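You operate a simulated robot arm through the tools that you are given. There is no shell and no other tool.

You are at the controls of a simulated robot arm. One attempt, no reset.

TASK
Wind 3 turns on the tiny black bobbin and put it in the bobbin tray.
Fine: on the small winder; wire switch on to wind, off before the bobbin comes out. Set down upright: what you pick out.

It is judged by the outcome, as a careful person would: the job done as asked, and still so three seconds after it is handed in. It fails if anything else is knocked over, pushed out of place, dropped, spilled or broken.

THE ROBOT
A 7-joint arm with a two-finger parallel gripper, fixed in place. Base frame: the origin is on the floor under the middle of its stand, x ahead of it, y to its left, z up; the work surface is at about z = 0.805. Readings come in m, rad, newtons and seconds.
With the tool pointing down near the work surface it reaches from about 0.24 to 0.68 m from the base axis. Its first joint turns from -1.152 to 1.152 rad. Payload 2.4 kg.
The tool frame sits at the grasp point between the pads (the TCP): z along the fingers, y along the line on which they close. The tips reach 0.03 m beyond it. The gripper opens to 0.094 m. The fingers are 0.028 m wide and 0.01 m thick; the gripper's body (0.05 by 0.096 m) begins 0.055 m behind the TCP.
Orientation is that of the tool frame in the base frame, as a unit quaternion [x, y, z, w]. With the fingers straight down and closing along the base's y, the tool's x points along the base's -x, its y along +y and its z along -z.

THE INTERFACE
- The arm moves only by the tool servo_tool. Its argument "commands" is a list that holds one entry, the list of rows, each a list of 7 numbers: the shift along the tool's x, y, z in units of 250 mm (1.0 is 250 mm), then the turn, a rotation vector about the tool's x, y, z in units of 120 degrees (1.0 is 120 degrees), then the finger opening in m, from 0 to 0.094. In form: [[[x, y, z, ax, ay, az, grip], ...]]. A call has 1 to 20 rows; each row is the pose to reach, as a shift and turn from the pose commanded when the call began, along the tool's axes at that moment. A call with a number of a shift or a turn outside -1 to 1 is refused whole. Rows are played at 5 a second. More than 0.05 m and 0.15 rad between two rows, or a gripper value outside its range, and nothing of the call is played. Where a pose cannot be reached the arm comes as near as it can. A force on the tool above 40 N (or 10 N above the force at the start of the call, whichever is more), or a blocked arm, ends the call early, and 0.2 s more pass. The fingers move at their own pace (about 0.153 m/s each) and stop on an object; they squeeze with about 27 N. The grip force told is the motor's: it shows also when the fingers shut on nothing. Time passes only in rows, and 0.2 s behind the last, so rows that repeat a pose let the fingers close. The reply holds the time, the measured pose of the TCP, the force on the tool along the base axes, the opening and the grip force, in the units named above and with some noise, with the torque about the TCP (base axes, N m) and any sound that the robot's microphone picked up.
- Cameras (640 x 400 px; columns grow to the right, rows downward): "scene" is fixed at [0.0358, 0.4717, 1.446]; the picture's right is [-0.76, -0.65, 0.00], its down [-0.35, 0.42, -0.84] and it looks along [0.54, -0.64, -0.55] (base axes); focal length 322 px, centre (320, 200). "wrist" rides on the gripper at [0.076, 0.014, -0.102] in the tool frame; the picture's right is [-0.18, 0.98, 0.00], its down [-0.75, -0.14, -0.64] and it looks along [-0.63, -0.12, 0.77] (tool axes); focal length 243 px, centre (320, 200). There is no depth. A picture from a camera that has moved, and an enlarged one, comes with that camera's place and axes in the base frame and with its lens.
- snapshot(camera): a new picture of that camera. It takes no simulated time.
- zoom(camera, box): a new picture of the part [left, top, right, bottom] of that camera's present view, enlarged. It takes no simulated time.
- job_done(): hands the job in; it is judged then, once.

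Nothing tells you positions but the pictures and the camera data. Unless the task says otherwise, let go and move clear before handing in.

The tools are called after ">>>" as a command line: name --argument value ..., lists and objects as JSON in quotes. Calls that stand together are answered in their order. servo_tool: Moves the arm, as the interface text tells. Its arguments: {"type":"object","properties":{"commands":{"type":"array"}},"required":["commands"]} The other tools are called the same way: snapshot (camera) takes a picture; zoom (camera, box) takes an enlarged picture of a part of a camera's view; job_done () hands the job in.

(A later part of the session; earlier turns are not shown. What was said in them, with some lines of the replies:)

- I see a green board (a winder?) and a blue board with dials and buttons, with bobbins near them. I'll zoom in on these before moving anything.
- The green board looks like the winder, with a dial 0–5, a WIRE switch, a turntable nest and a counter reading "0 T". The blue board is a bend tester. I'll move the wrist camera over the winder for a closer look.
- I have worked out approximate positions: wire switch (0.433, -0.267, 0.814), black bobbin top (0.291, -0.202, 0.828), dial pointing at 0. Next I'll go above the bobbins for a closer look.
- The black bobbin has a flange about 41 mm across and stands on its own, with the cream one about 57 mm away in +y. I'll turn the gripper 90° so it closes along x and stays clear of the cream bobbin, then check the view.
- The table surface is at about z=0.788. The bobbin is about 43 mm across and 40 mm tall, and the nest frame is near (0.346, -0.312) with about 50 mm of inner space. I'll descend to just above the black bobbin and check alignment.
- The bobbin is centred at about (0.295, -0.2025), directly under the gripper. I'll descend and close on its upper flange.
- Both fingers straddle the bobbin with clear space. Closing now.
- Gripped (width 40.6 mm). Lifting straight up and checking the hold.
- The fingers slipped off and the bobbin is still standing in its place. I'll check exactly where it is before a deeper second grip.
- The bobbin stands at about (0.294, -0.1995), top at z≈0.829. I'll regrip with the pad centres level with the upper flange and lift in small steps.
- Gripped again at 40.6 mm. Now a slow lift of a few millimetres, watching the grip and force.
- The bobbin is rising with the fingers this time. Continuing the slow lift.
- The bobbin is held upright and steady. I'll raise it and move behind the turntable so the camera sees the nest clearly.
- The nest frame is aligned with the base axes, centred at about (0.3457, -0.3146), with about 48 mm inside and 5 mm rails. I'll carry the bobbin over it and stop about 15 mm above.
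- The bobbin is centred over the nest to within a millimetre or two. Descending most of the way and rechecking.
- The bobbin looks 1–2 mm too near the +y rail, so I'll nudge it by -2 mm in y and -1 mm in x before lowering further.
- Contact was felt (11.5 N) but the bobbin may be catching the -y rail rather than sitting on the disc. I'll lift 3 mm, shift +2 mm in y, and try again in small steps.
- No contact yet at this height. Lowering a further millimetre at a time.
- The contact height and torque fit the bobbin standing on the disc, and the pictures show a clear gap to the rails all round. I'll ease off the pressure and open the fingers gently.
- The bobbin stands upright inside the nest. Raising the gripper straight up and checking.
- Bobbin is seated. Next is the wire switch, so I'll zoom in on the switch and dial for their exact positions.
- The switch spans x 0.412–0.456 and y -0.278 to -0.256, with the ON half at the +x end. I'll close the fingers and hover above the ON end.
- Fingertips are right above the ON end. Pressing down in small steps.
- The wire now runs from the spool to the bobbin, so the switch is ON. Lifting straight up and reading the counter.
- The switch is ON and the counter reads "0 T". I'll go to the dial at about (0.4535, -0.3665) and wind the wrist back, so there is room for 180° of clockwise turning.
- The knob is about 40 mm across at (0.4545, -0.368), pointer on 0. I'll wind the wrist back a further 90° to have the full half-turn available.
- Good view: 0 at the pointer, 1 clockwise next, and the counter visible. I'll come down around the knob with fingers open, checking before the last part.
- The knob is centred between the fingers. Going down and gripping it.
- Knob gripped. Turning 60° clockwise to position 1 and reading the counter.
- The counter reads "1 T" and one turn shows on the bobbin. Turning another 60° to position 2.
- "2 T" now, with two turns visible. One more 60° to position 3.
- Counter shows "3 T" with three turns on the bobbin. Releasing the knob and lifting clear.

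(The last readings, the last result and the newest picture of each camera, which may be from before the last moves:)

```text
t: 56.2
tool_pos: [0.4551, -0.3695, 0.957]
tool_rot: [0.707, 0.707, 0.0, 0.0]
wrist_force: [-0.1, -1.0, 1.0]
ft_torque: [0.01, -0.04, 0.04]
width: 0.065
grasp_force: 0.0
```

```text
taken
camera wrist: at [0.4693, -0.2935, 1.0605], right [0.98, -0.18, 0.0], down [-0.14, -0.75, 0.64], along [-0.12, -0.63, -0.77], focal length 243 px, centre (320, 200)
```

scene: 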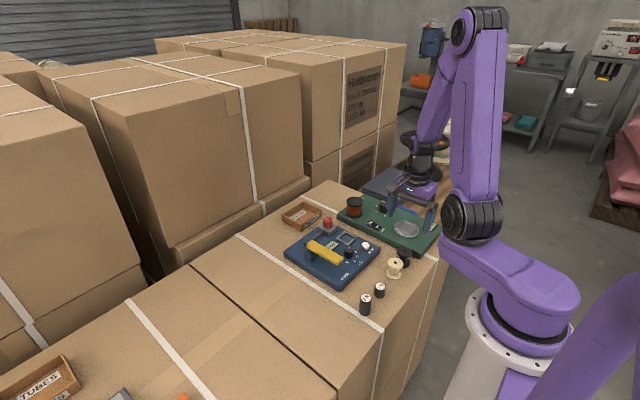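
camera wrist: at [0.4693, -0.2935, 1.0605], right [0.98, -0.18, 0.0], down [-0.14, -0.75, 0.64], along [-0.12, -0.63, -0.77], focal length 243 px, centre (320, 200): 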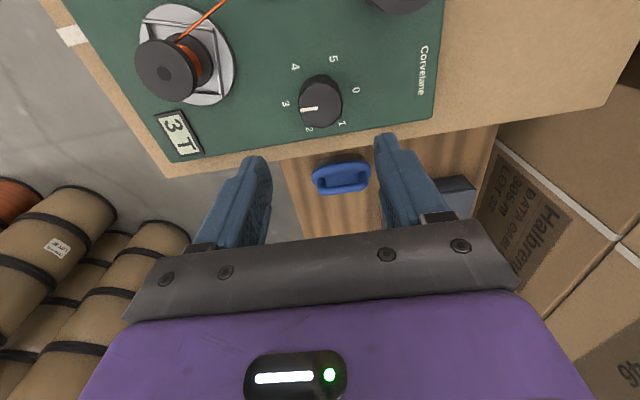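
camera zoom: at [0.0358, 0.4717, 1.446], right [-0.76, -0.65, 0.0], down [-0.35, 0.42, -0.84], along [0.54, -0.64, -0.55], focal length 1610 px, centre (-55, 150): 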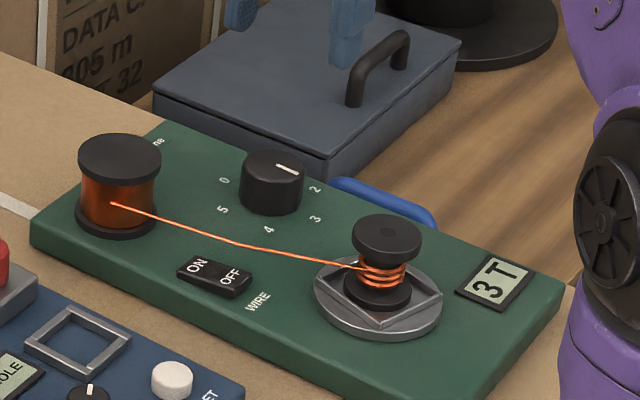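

The counter holds at "3 T". Now I'll switch the wire OFF, pressing the OFF end near x=0.42 with the fingers kept slightly to the +y side, clear of the wire.

>>> servo_tool --commands '[[[0.03, -0.01, 0, 0, 0, 0, 0.03], [0.09, -0.03, 0, 0, 0, 0, 0.0], [0.17, -0.055, 0, 0, 0, 0, 0.0], [0.25, -0.08, 0, 0, 0, 0, 0.0], [0.33, -0.105, 0, 0, 0, 0, 0.0], [0.41, -0.13, 0, 0, 0, 0, 0.0], [0.446, -0.14, 0, 0, 0, 0, 0.0], [0.446, -0.14, 0.08, 0, 0, 0, 0.0], [0.446, -0.14, 0.18, 0, 0, 0, 0.0], [0.446, -0.14, 0.28, 0, 0, 0, 0.0], [0.446, -0.14, 0.35, 0, 0, 0, 0.0], [0.446, -0.14, 0.35, 0, 0, 0, 0.0]]]'

>>> snapshot --camera "wrist"

>>> zoom --camera "scene" --box '[345, 190, 435, 250]'

```text
t: 58.8
tool_pos: [0.4196, -0.2576, 0.8695]
tool_rot: [0.707, 0.707, 0.0, 0.0]
wrist_force: [0.0, 1.0, 0.0]
ft_torque: [0.01, 0.0, 0.02]
width: 0.0
grasp_force: 26.6
```

```text
taken
camera wrist: at [0.4341, -0.1826, 0.973], right [0.98, -0.18, 0.0], down [-0.14, -0.75, 0.64], along [-0.12, -0.63, -0.77], focal length 243 px, centre (320, 200)
```

wrist: 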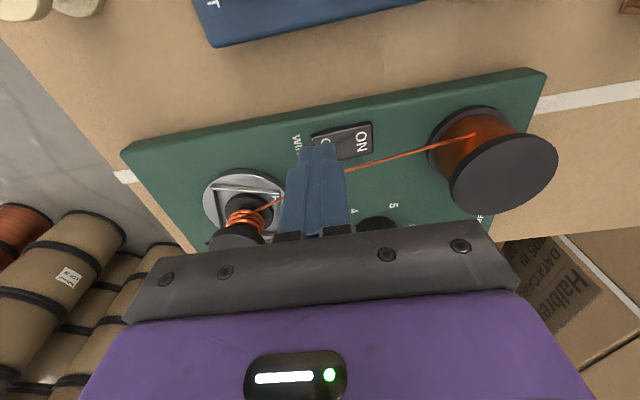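

```text
6.67 times, centred on (390, 220) of scene
camera zoom: at [0.0358, 0.4717, 1.446], right [-0.76, -0.65, 0.0], down [-0.35, 0.42, -0.84], along [0.54, -0.64, -0.55], focal length 2146 px, centre (-147, 67)
```

zoom: 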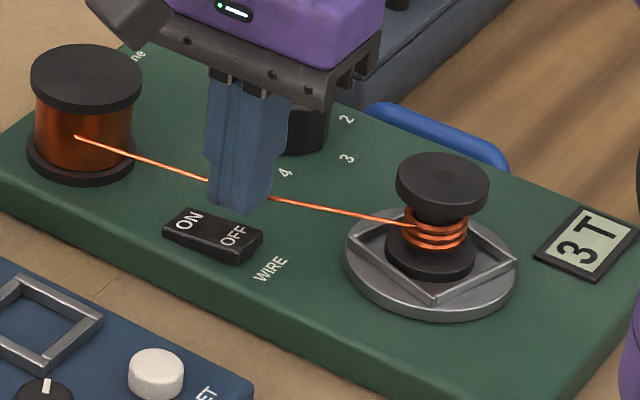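

Hovering over the OFF end, wire behind the fingers. Pressing down slowly.

>>> servo_tool --commands '[[[0, 0, 0.03, 0, 0, 0, 0.0], [0, 0, 0.06, 0, 0, 0, 0.0], [0, 0, 0.084, 0, 0, 0, 0.0], [0, 0, 0.092, 0, 0, 0, 0.0], [0, 0, 0.096, 0, 0, 0, 0.0], [0, 0, 0.1, 0, 0, 0, 0.0], [0, 0, 0.1, 0, 0, 0, 0.0]]]'

>>> zoom --camera "scene" --box '[345, 190, 435, 250]'

```text
t: 60.4
tool_pos: [0.4201, -0.2585, 0.8436]
tool_rot: [0.707, 0.707, 0.0, -0.001]
wrist_force: [-0.5, -1.2, 0.7]
ft_torque: [-0.01, 0.02, -0.04]
width: 0.0
grasp_force: 27.4
```

```text
6.67 times, centred on (390, 220) of scene
camera zoom: at [0.0358, 0.4717, 1.446], right [-0.76, -0.65, 0.0], down [-0.35, 0.42, -0.84], along [0.54, -0.64, -0.55], focal length 2146 px, centre (-147, 67)
```

zoom: 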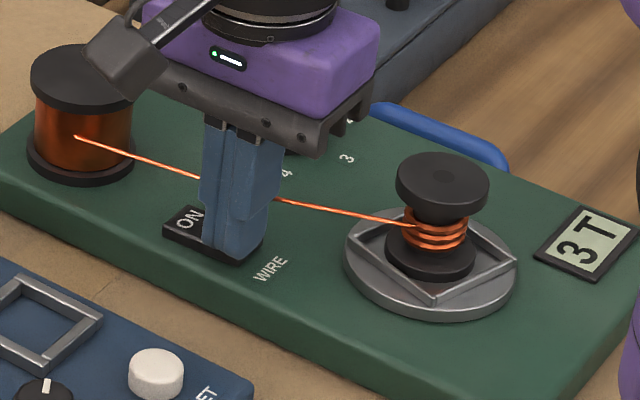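

>>> servo_tool --commands '[[[0, 0, 0.003, 0, 0, 0, 0.0], [0, 0, 0.006, 0, 0, 0, 0.0], [0, 0, 0.009, 0, 0, 0, 0.0], [0, 0, 0.009, 0, 0, 0, 0.0]]]'

>>> zoom --camera "scene" --box '[345, 190, 435, 250]'

```text
t: 61.4
tool_pos: [0.4197, -0.258, 0.8414]
tool_rot: [0.706, 0.708, 0.0, 0.001]
wrist_force: [-0.3, -0.6, -0.1]
ft_torque: [-0.07, 0.01, 0.04]
width: 0.0
grasp_force: 27.7
```

```text
6.67 times, centred on (390, 220) of scene
camera zoom: at [0.0358, 0.4717, 1.446], right [-0.76, -0.65, 0.0], down [-0.35, 0.42, -0.84], along [0.54, -0.64, -0.55], focal length 2146 px, centre (-147, 67)
```

zoom: 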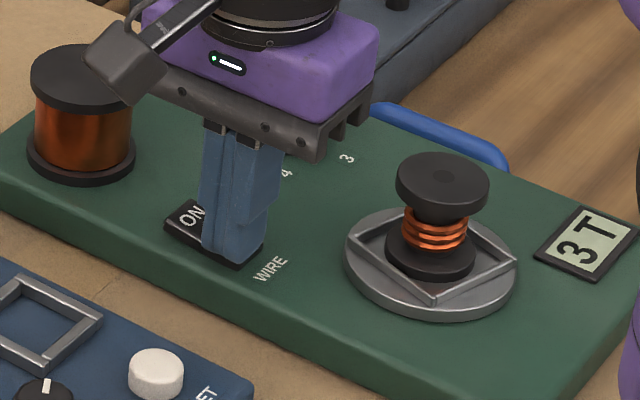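

The wire is gone and the counter still says "3 T", so the switch is OFF. Lifting straight up, then turning the wrist back to square and going above the bobbin.

>>> servo_tool --commands '[[[0, 0, -0.02, 0, 0, 0, 0.0], [0, 0, -0.08, 0, 0, 0, 0.0], [0, 0, -0.18, 0, 0, 0, 0.0], [0, 0, -0.28, 0, 0, 0, 0.0], [0, 0, -0.38, 0, 0, 0, 0.0], [0, 0, -0.45, 0, 0, 0, 0.0], [0, 0, -0.45, 0, 0, 0, 0.0]]]'

>>> servo_tool --commands '[[[-0.02, -0.03, 0, 0, 0, -0.0625, 0.03], [-0.04, -0.06, 0, 0, 0, -0.125, 0.065], [-0.06, -0.09, 0, 0, 0, -0.1875, 0.065], [-0.08, -0.12, 0, 0, 0, -0.25, 0.065], [-0.1, -0.15, 0, 0, 0, -0.3125, 0.065], [-0.12, -0.18, 0, 0, 0, -0.375, 0.065], [-0.14, -0.21, 0, 0, 0, -0.4375, 0.065], [-0.16, -0.24, 0, 0, 0, -0.5, 0.065], [-0.18, -0.26, 0, 0, 0, -0.5625, 0.065], [-0.2, -0.28, 0, 0, 0, -0.625, 0.065], [-0.212, -0.292, 0, 0, 0, -0.6875, 0.065], [-0.222, -0.294, 0, 0, 0, -0.75, 0.065], [-0.222, -0.294, 0, 0, 0, -0.75, 0.065]]]'

>>> snapshot --camera "wrist"

>>> zoom --camera "wrist" --box '[240, 40, 400, 170]'

>>> zoom --camera "scene" --box '[345, 190, 435, 250]'

```text
t: 63.0
tool_pos: [0.4199, -0.2591, 0.9543]
tool_rot: [0.708, 0.707, 0.0, 0.0]
wrist_force: [-0.3, -0.7, -0.2]
ft_torque: [-0.02, 0.0, 0.02]
width: 0.0001
grasp_force: 27.0
```

```text
t: 65.8
tool_pos: [0.3456, -0.3142, 0.9544]
tool_rot: [-0.001, 1.0, 0.0, 0.001]
wrist_force: [-0.3, -0.2, -0.1]
ft_torque: [-0.02, 0.01, 0.02]
width: 0.0651
grasp_force: 0.1
```

```text
taken
camera wrist: at [0.2698, -0.3004, 1.0582], right [0.18, 0.98, 0.0], down [0.75, -0.14, 0.64], along [0.63, -0.12, -0.77], focal length 243 px, centre (320, 200)
```

wrist: 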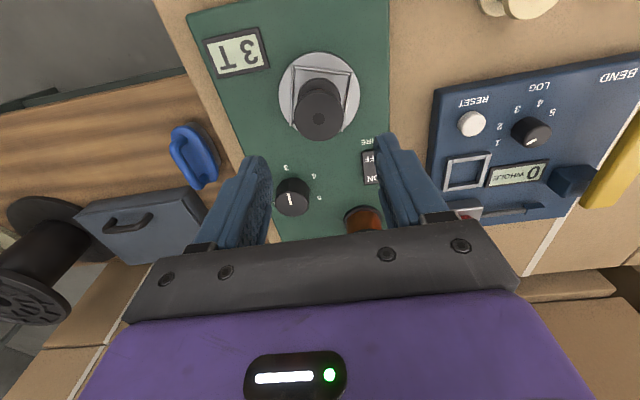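

```text
3.08 times, centred on (320, 105) of wrist
camera zoom: at [0.2698, -0.3004, 1.0582], right [0.18, 0.98, 0.0], down [0.75, -0.14, 0.64], along [0.63, -0.12, -0.77], focal length 746 px, centre (320, 492)
```

zoom: 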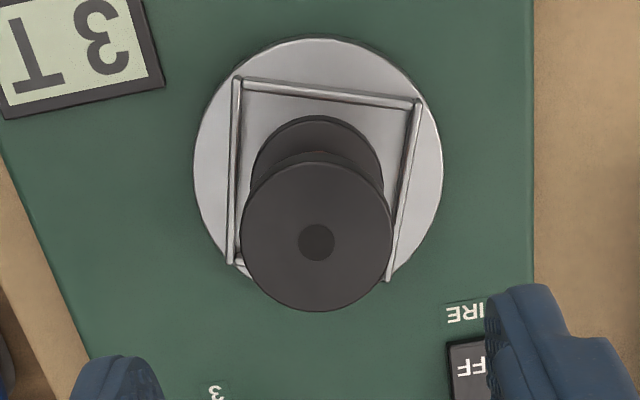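

```text
6.67 times, centred on (390, 220) of scene
camera zoom: at [0.0358, 0.4717, 1.446], right [-0.76, -0.65, 0.0], down [-0.35, 0.42, -0.84], along [0.54, -0.64, -0.55], focal length 2146 px, centre (-147, 67)
```

zoom: 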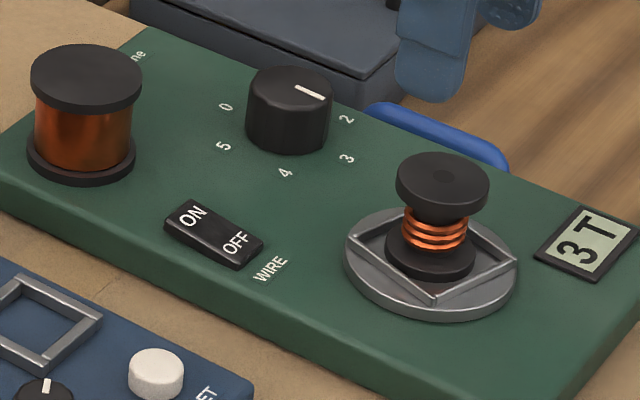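

The bobbin, with its copper turns, stands at about (0.345, -0.315), top z≈0.860. Descending around it with fingers closing along y.

>>> servo_tool --commands '[[[0.002, -0.003, 0.06, 0, 0, 0, 0.068], [0.002, -0.003, 0.14, 0, 0, 0, 0.068], [0.002, -0.003, 0.22, 0, 0, 0, 0.068], [0.002, -0.003, 0.29, 0, 0, 0, 0.068], [0.002, -0.003, 0.34, 0, 0, 0, 0.068], [0.002, -0.003, 0.365, 0, 0, 0, 0.068], [0.002, -0.003, 0.365, 0, 0, 0, 0.068]]]'

>>> zoom --camera "wrist" --box '[220, 60, 420, 220]'

>>> zoom --camera "scene" --box '[380, 195, 440, 245]'

```text
t: 67.4
tool_pos: [0.3449, -0.314, 0.8636]
tool_rot: [-0.001, 1.0, 0.0, 0.0]
wrist_force: [-0.7, -0.4, -0.6]
ft_torque: [0.01, 0.0, -0.04]
width: 0.068
grasp_force: 0.0
```

```text
2.50 times, centred on (320, 140) of wrist
camera zoom: at [0.2692, -0.301, 0.967], right [0.18, 0.98, 0.0], down [0.75, -0.14, 0.64], along [0.63, -0.12, -0.77], focal length 606 px, centre (320, 350)
```

zoom: 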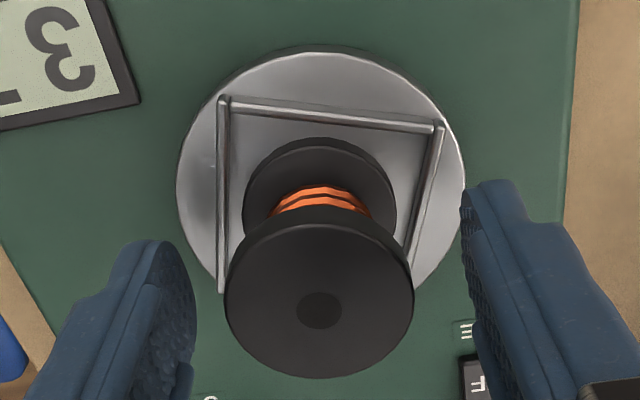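

```text
8.00 times, centred on (410, 220) of scene
camera zoom: at [0.0358, 0.4717, 1.446], right [-0.76, -0.65, 0.0], down [-0.35, 0.42, -0.84], along [0.54, -0.64, -0.55], focal length 2576 px, centre (-400, 40)
```

zoom: 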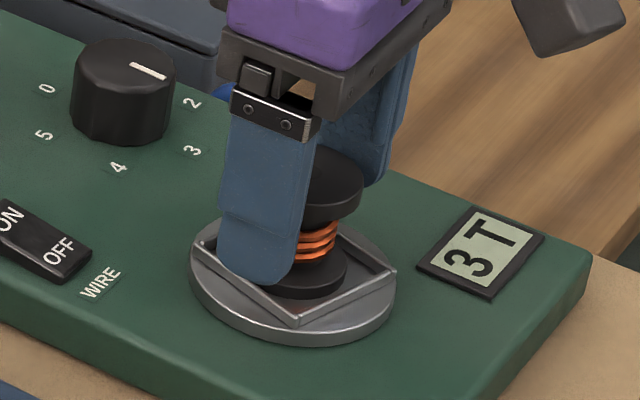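

Well aligned. Lowering the last 5 mm and closing on the flange.

>>> servo_tool --commands '[[[0.003, 0, 0.01, 0, 0, 0, 0.068], [0.003, 0, 0.0224, 0, 0, 0, 0.068], [0.003, 0, 0.0224, 0, 0, 0, 0.055], [0.003, 0, 0.0224, 0, 0, 0, 0.046], [0.003, 0, 0.0224, 0, 0, 0, 0.038], [0.003, 0, 0.0224, 0, 0, 0, 0.015], [0.003, 0, 0.0224, 0, 0, 0, 0.015], [0.003, 0, 0.0224, 0, 0, 0, 0.015]]]'

>>> zoom --camera "wrist" --box '[220, 60, 420, 220]'

>>> zoom --camera "scene" --box '[380, 195, 440, 245]'

```text
t: 69.2
tool_pos: [0.3458, -0.3146, 0.8574]
tool_rot: [0.0, 1.0, 0.001, 0.0]
wrist_force: [0.4, 0.0, 2.3]
ft_torque: [-0.02, -0.03, 0.0]
width: 0.0407
grasp_force: 27.0
```

```text
2.50 times, centred on (320, 140) of wrist
camera zoom: at [0.269, -0.3008, 0.9614], right [0.18, 0.98, 0.0], down [0.75, -0.14, 0.64], along [0.63, -0.12, -0.77], focal length 606 px, centre (320, 350)
```

zoom: 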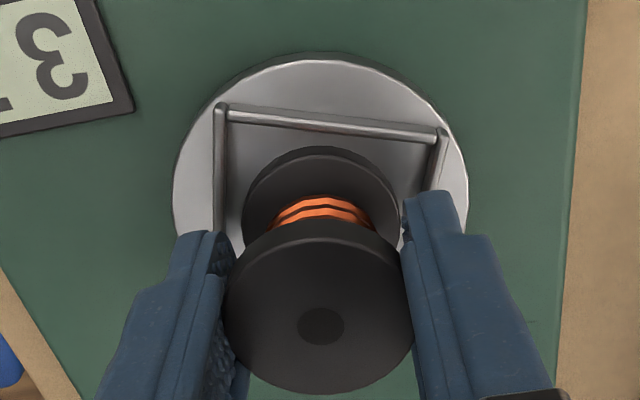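

```text
8.00 times, centred on (410, 220) of scene
camera zoom: at [0.0358, 0.4717, 1.446], right [-0.76, -0.65, 0.0], down [-0.35, 0.42, -0.84], along [0.54, -0.64, -0.55], focal length 2576 px, centre (-400, 40)
```

zoom: 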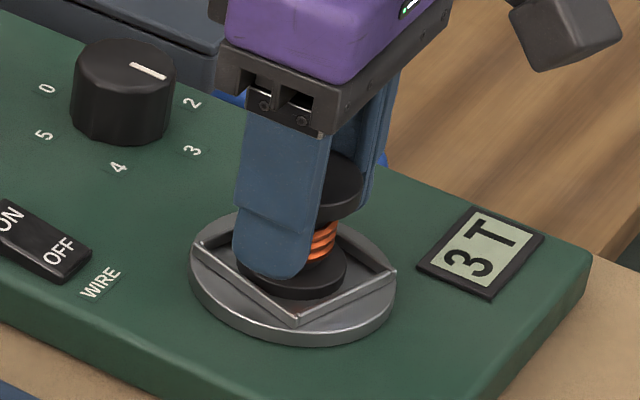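

Gripped at 40.7 mm. Lifting very slowly to confirm the hold.

>>> servo_tool --commands '[[[0, 0, -0.004, 0, 0, 0, 0.015], [0, 0, -0.008, 0, 0, 0, 0.015], [0, 0, -0.012, 0, 0, 0, 0.015], [0, 0, -0.018, 0, 0, 0, 0.015], [0, 0, -0.026, 0, 0, 0, 0.015], [0, 0, -0.034, 0, 0, 0, 0.015], [0, 0, -0.034, 0, 0, 0, 0.015]]]'

>>> zoom --camera "wrist" --box '[220, 60, 420, 220]'

>>> zoom --camera "scene" --box '[380, 195, 440, 245]'

```text
t: 70.8
tool_pos: [0.3443, -0.3157, 0.8669]
tool_rot: [0.001, 1.0, 0.001, 0.0]
wrist_force: [-0.5, 0.8, 0.1]
ft_torque: [0.01, 0.01, -0.02]
width: 0.0406
grasp_force: 26.9
```

```text
2.50 times, centred on (320, 140) of wrist
camera zoom: at [0.2689, -0.301, 0.9703], right [0.18, 0.98, 0.0], down [0.75, -0.14, 0.64], along [0.63, -0.12, -0.77], focal length 606 px, centre (320, 350)
```

zoom: 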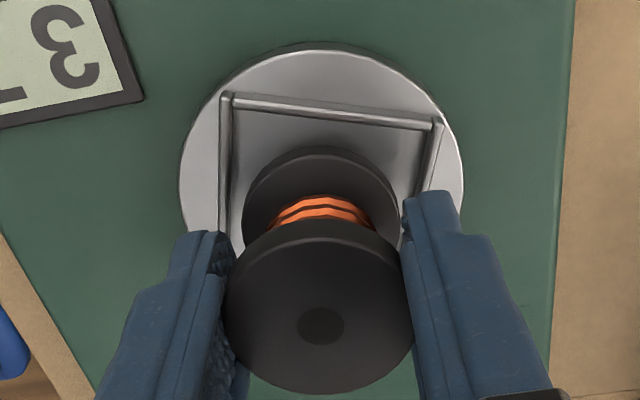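

```text
8.00 times, centred on (410, 220) of scene
camera zoom: at [0.0358, 0.4717, 1.446], right [-0.76, -0.65, 0.0], down [-0.35, 0.42, -0.84], along [0.54, -0.64, -0.55], focal length 2576 px, centre (-400, 40)
```

zoom: 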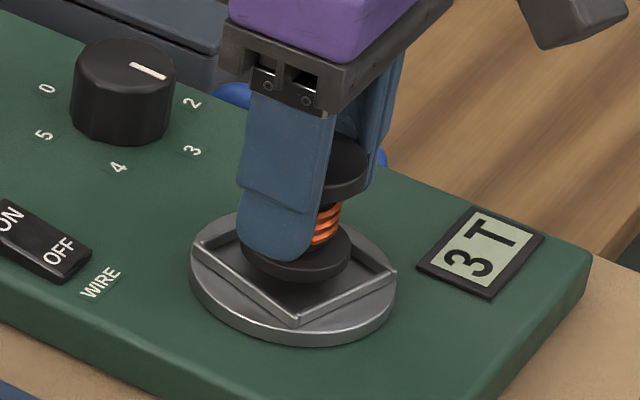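

Held firmly. Raising and moving to a viewing spot from which the tray can be seen past the fingers.

>>> servo_tool --commands '[[[0, 0, -0.03, 0, 0, 0, 0.015], [0, 0, -0.09, 0, 0, 0, 0.015], [0, 0, -0.17, 0, 0, 0, 0.015], [0, 0, -0.25, 0, 0, 0, 0.015], [0, 0, -0.33, 0, 0, 0, 0.015], [0, 0, -0.38, 0, 0, 0, 0.015], [-0.04, 0, -0.4, 0, 0, 0, 0.015], [-0.12, 0, -0.4, 0, 0, 0, 0.015], [-0.22, 0, -0.4, 0, 0, 0, 0.015], [-0.32, 0, -0.4, 0, 0, 0, 0.015], [-0.42, 0, -0.4, 0, 0, 0, 0.015], [-0.52, 0, -0.4, 0, 0, 0, 0.015], [-0.6, 0, -0.4, 0, 0, 0, 0.015], [-0.64, 0, -0.4, 0, 0, 0, 0.015], [-0.64, 0, -0.4, 0, 0, 0, 0.015]]]'

>>> snapshot --camera "wrist"

>>> zoom --camera "wrist" --box '[380, 80, 540, 220]'

>>> snapshot --camera "scene"

```text
t: 74.0
tool_pos: [0.5054, -0.315, 0.9663]
tool_rot: [0.0, 1.0, 0.0, 0.0]
wrist_force: [0.8, 0.4, -0.4]
ft_torque: [0.02, -0.01, -0.03]
width: 0.0408
grasp_force: 26.6
```

```text
taken
camera wrist: at [0.4291, -0.3005, 1.0702], right [0.18, 0.98, 0.0], down [0.75, -0.14, 0.64], along [0.63, -0.12, -0.77], focal length 243 px, centre (320, 200)
```

wrist: 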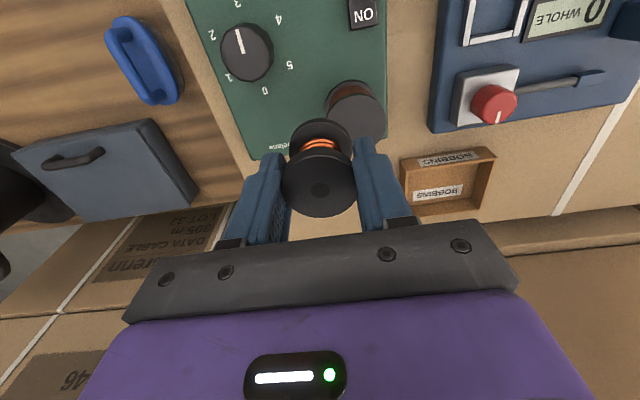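

```text
2.86 times, centred on (460, 150) of wrist
camera zoom: at [0.4291, -0.3005, 1.0702], right [0.18, 0.98, 0.0], down [0.75, -0.14, 0.64], along [0.63, -0.12, -0.77], focal length 693 px, centre (-80, 343)
```

zoom: 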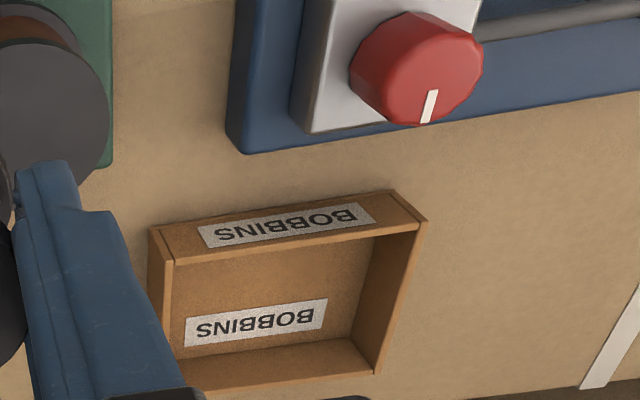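

```text
taken
```

scene: 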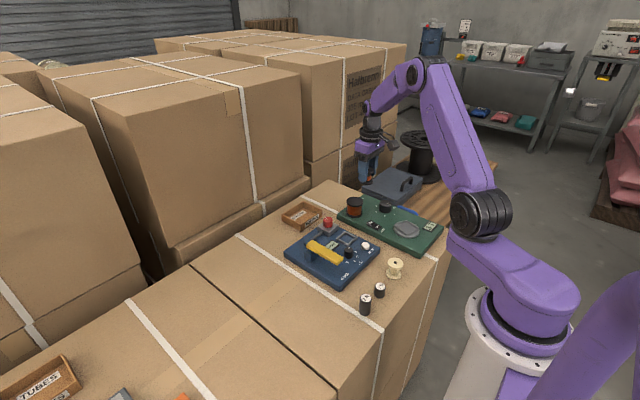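

The tray spans x 0.611–0.70 and y -0.225 to -0.117. I'll aim for (0.645, -0.170) inside it, moving over at height and then down to just above the walls.

>>> servo_tool --commands '[[[-0.03, 0.03, 0, 0, 0, 0, 0.015], [-0.1, 0.1, 0, 0, 0, 0, 0.015], [-0.18, 0.19, 0, 0, 0, 0, 0.015], [-0.27, 0.28, 0, 0, 0, 0, 0.015], [-0.36, 0.37, 0, 0, 0, 0, 0.015], [-0.44, 0.46, 0, 0, 0, 0, 0.015], [-0.51, 0.53, 0, 0, 0, 0, 0.015], [-0.55, 0.57, 0, 0, 0, 0, 0.015], [-0.558, 0.58, 0, 0, 0, 0, 0.015], [-0.558, 0.58, 0.06, 0, 0, 0, 0.015], [-0.558, 0.58, 0.14, 0, 0, 0, 0.015], [-0.558, 0.58, 0.22, 0, 0, 0, 0.015], [-0.558, 0.58, 0.29, 0, 0, 0, 0.015], [-0.558, 0.58, 0.33, 0, 0, 0, 0.015], [-0.558, 0.58, 0.33, 0, 0, 0, 0.015]]]'

>>> snapshot --camera "wrist"

>>> zoom --camera "wrist" --box '[220, 60, 420, 220]'

>>> zoom --camera "scene" --box '[270, 170, 350, 240]'

```text
t: 77.2
tool_pos: [0.6453, -0.1705, 0.8842]
tool_rot: [0.001, 1.0, 0.0, 0.0]
wrist_force: [0.7, 0.5, -0.2]
ft_torque: [0.01, 0.01, 0.01]
width: 0.041
grasp_force: 27.0
```

```text
taken
camera wrist: at [0.5683, -0.1559, 0.9874], right [0.18, 0.98, 0.0], down [0.75, -0.14, 0.64], along [0.63, -0.12, -0.77], focal length 243 px, centre (320, 200)
```

wrist: 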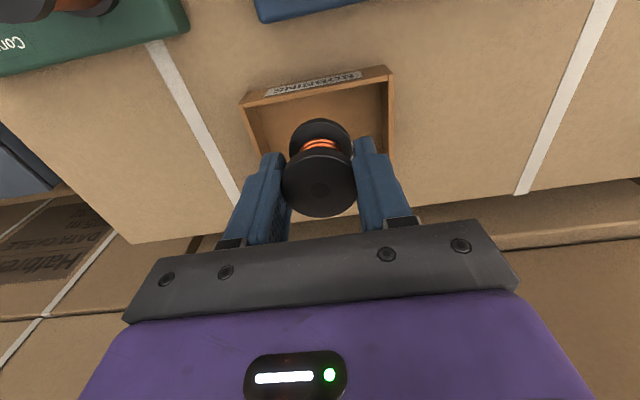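

```text
2.50 times, centred on (320, 140) of wrist
camera zoom: at [0.5683, -0.1559, 0.9874], right [0.18, 0.98, 0.0], down [0.75, -0.14, 0.64], along [0.63, -0.12, -0.77], focal length 606 px, centre (320, 350)
```

zoom: 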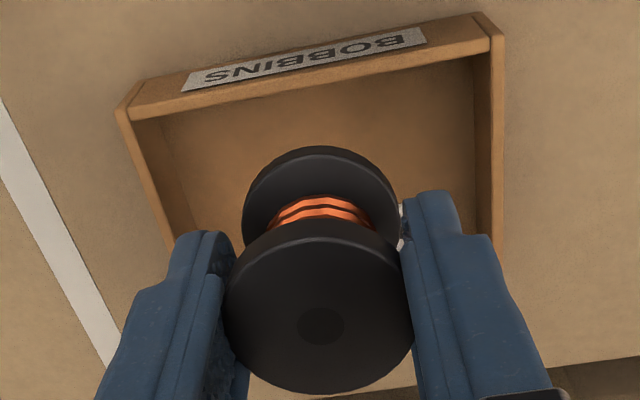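

```text
5.71 times, centred on (310, 205) of scene
camera zoom: at [0.0358, 0.4717, 1.446], right [-0.76, -0.65, 0.0], down [-0.35, 0.42, -0.84], along [0.54, -0.64, -0.55], focal length 1840 px, centre (377, 171)
```

zoom: 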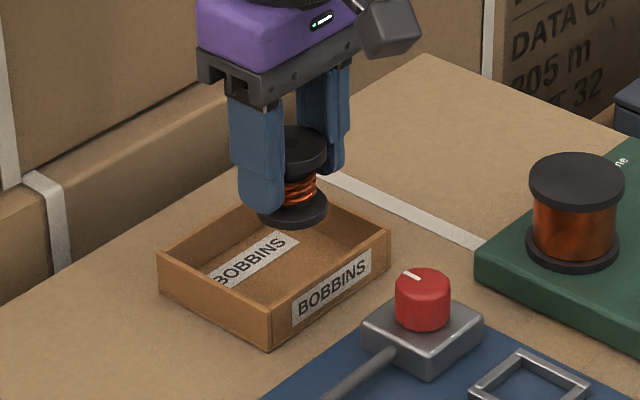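

Centred in the tray, with a slight 3 mm shift away from the front wall to add. Lowering to just above the tray floor.

>>> servo_tool --commands '[[[-0.012, 0.002, 0.02, 0, 0, 0, 0.015], [-0.012, 0.002, 0.06, 0, 0, 0, 0.015], [-0.012, 0.002, 0.1, 0, 0, 0, 0.015], [-0.012, 0.002, 0.14, 0, 0, 0, 0.015], [-0.012, 0.002, 0.175, 0, 0, 0, 0.015], [-0.012, 0.002, 0.195, 0, 0, 0, 0.015], [-0.012, 0.002, 0.195, 0, 0, 0, 0.015]]]'

>>> zoom --camera "wrist" --box '[220, 60, 420, 220]'

>>> zoom --camera "scene" --box '[270, 170, 350, 240]'

```text
t: 78.8
tool_pos: [0.648, -0.1695, 0.8347]
tool_rot: [-0.001, 1.0, 0.001, -0.001]
wrist_force: [0.2, -0.5, -0.9]
ft_torque: [0.04, -0.02, 0.02]
width: 0.0407
grasp_force: 27.3
```

```text
2.50 times, centred on (320, 140) of wrist
camera zoom: at [0.5717, -0.1549, 0.9387], right [0.18, 0.98, 0.0], down [0.75, -0.14, 0.64], along [0.63, -0.12, -0.77], focal length 606 px, centre (320, 350)
```

zoom: 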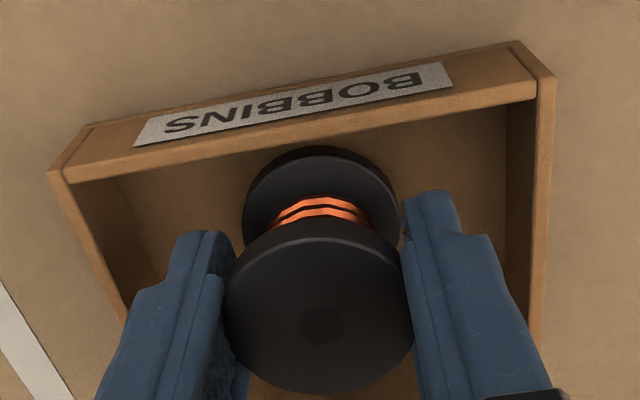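

```text
5.71 times, centred on (310, 205) of scene
camera zoom: at [0.0358, 0.4717, 1.446], right [-0.76, -0.65, 0.0], down [-0.35, 0.42, -0.84], along [0.54, -0.64, -0.55], focal length 1840 px, centre (377, 171)
```

zoom: 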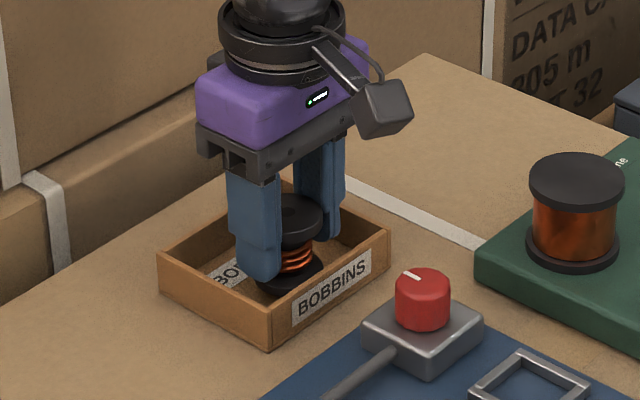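

>>> servo_tool --commands '[[[0, 0, 0.004, 0, 0, 0, 0.015], [0, 0, 0.008, 0, 0, 0, 0.015], [0, 0, 0.012, 0, 0, 0, 0.015], [0, 0, 0.012, 0, 0, 0, 0.015]]]'

```text
t: 79.8
tool_pos: [0.647, -0.1691, 0.832]
tool_rot: [-0.001, 1.0, 0.0, -0.001]
wrist_force: [0.4, 0.7, -0.7]
ft_torque: [0.0, -0.04, 0.02]
width: 0.0407
grasp_force: 27.0
```

>>> servo_tool --commands '[[[0, 0, 0.004, 0, 0, 0, 0.015], [0, 0, 0.008, 0, 0, 0, 0.015], [0, 0, 0.008, 0, 0, 0, 0.015]]]'

```text
t: 80.6
tool_pos: [0.6485, -0.1679, 0.8308]
tool_rot: [-0.001, 1.0, 0.0, 0.0]
wrist_force: [-0.6, -1.0, -0.9]
ft_torque: [-0.04, -0.02, 0.01]
width: 0.0408
grasp_force: 27.0
```

>>> servo_tool --commands '[[[0, 0, 0.004, 0, 0, 0, 0.015], [0, 0, 0.008, 0, 0, 0, 0.015], [0, 0, 0.008, 0, 0, 0, 0.015]]]'

>>> zoom --camera "scene" --box '[285, 190, 335, 240]'

```text
t: 81.4
tool_pos: [0.6475, -0.1688, 0.8291]
tool_rot: [0.0, 1.0, 0.0, 0.002]
wrist_force: [-2.9, 0.2, 8.2]
ft_torque: [-0.05, 0.19, 0.0]
width: 0.0408
grasp_force: 27.1
```

```text
8.00 times, centred on (310, 215) of scene
camera zoom: at [0.0356, 0.4718, 1.446], right [-0.76, -0.65, 0.0], down [-0.35, 0.42, -0.84], along [0.54, -0.64, -0.55], focal length 2576 px, centre (400, 80)
```

zoom: 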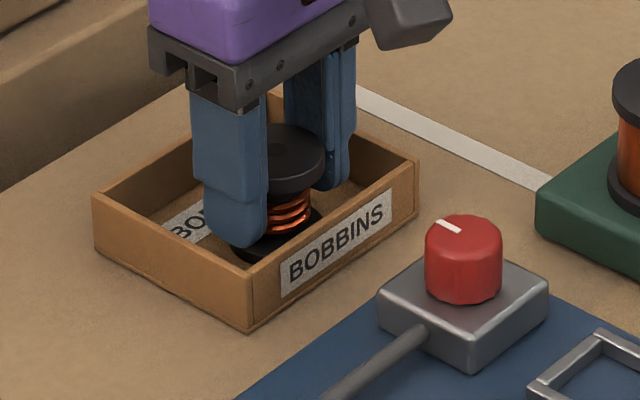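

Bobbin is touching the tray floor (8 N). Easing off, opening gently, with the fingers staying inside the tray walls.

>>> servo_tool --commands '[[[0, 0, -0.002, 0, 0, 0, 0.015], [0, 0, -0.002, 0, 0, 0, 0.038], [0, 0, -0.002, 0, 0, 0, 0.043], [0, 0, -0.002, 0, 0, 0, 0.049], [0, 0, -0.002, 0, 0, 0, 0.056], [0, 0, -0.002, 0, 0, 0, 0.056]]]'

>>> zoom --camera "scene" --box '[285, 190, 335, 240]'

>>> zoom --camera "wrist" --box '[220, 60, 420, 220]'

```text
t: 82.8
tool_pos: [0.6468, -0.1703, 0.8293]
tool_rot: [0.0, 1.0, 0.0, 0.0]
wrist_force: [0.7, -0.5, -0.2]
ft_torque: [0.0, 0.01, 0.02]
width: 0.0559
grasp_force: 0.0
```

```text
8.00 times, centred on (310, 215) of scene
camera zoom: at [0.0358, 0.4717, 1.446], right [-0.76, -0.65, 0.0], down [-0.35, 0.42, -0.84], along [0.54, -0.64, -0.55], focal length 2576 px, centre (400, 80)
```

zoom: 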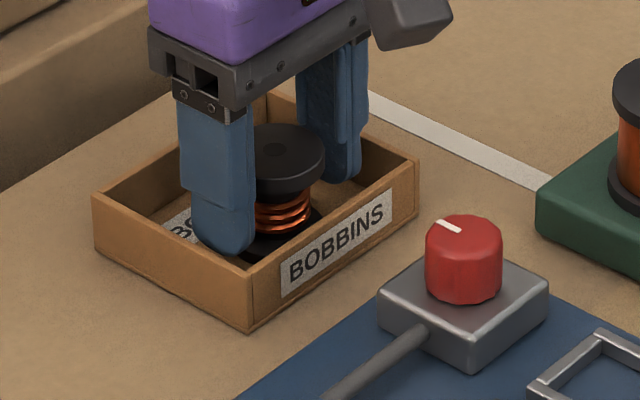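

```text
2.50 times, centred on (320, 140) of wrist
camera zoom: at [0.5712, -0.155, 0.9322], right [0.18, 0.98, 0.0], down [0.75, -0.14, 0.64], along [0.63, -0.12, -0.77], focal length 606 px, centre (320, 350)
```

zoom: 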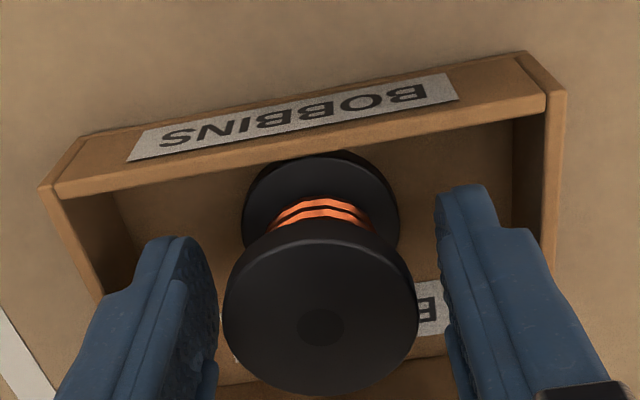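

The bobbin stands free and upright between the open fingers. Lifting straight up and away.

>>> servo_tool --commands '[[[0, 0, -0.02, 0, 0, 0, 0.056], [0, 0, -0.07, 0, 0, 0, 0.056], [0, 0, -0.15, 0, 0, 0, 0.056], [0, 0, -0.25, 0, 0, 0, 0.056], [0, 0, -0.35, 0, 0, 0, 0.056], [0, 0, -0.45, 0, 0, 0, 0.056], [0, 0, -0.5, 0, 0, 0, 0.056], [0.08, 0, -0.55, 0, 0, 0, 0.056], [0.2, 0, -0.6, 0, 0, 0, 0.056], [0.32, 0, -0.65, 0, 0, 0, 0.056], [0.44, 0, -0.7, 0, 0, 0, 0.056], [0.5, 0, -0.7, 0, 0, 0, 0.056], [0.5, 0, -0.7, 0, 0, 0, 0.056]]]'

>>> snapshot --camera "scene"

>>> zoom --camera "scene" --box '[270, 180, 460, 320]'

>>> zoom --camera "scene" --box '[285, 190, 335, 240]'

>>> snapshot --camera "wrist"

```text
t: 85.6
tool_pos: [0.5234, -0.1699, 1.0029]
tool_rot: [0.0, 1.0, 0.0, 0.0]
wrist_force: [0.4, -0.3, 0.6]
ft_torque: [0.0, 0.02, 0.0]
width: 0.0559
grasp_force: 0.0
```

```text
taken
```

scene: 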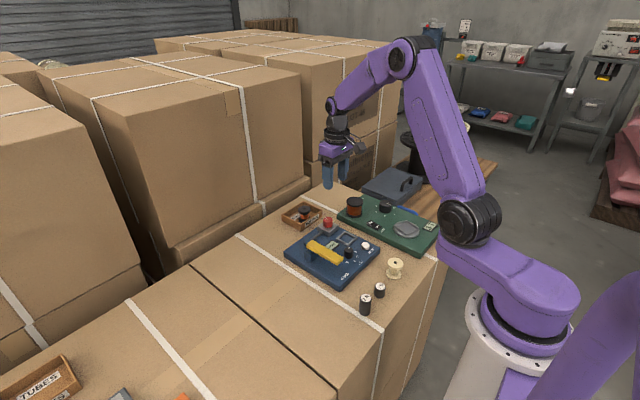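

```text
2.86 times, centred on (365, 250) of scene
camera zoom: at [0.0358, 0.4717, 1.446], right [-0.76, -0.65, 0.0], down [-0.35, 0.42, -0.84], along [0.54, -0.64, -0.55], focal length 920 px, centre (191, 57)
```

zoom: 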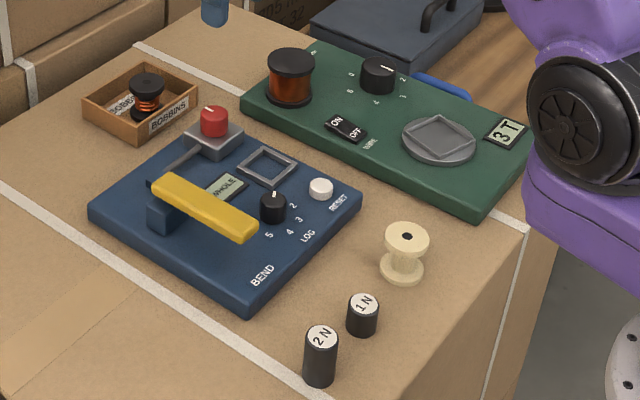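

```text
8.00 times, centred on (310, 215) of scene
camera zoom: at [0.0358, 0.4717, 1.446], right [-0.76, -0.65, 0.0], down [-0.35, 0.42, -0.84], along [0.54, -0.64, -0.55], focal length 2576 px, centre (400, 80)
```

zoom: 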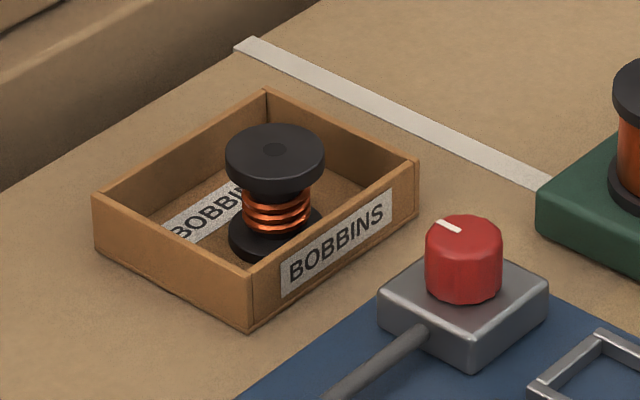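

```text
taken
camera wrist: at [0.4461, -0.1555, 1.1066], right [0.18, 0.98, 0.0], down [0.75, -0.14, 0.64], along [0.63, -0.12, -0.77], focal length 243 px, centre (320, 200)
```

wrist: 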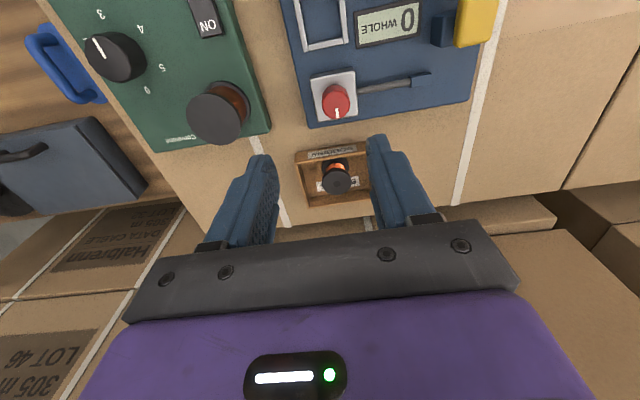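

The black bobbin with its three turns stands upright in the BOBBINS tray. The switch is OFF, the counter reads "3 T", nothing else has moved, and the arm is clear, so I'm handing the job in.

>>> job_done

```text
The job is handed in.
```

I wound 3 turns on the tiny black bobbin, and it now stands upright in the BOBBINS tray. I've handed the job in.

- **Winding:** The counter on the green winder reads "3 T", and three copper turns show on the bobbin. I switched the wire on to wind and off before the bobbin came out.
- **First pick-up slipped:** The fingers slid off the bobbin on the first try. It stayed standing where it was, and a slower, slightly deeper grip held.
- **Left as is:** I left the winder dial at 3. The last pictures show the cream bobbin, the weights and the blue board where they started. The arm is clear of the work.
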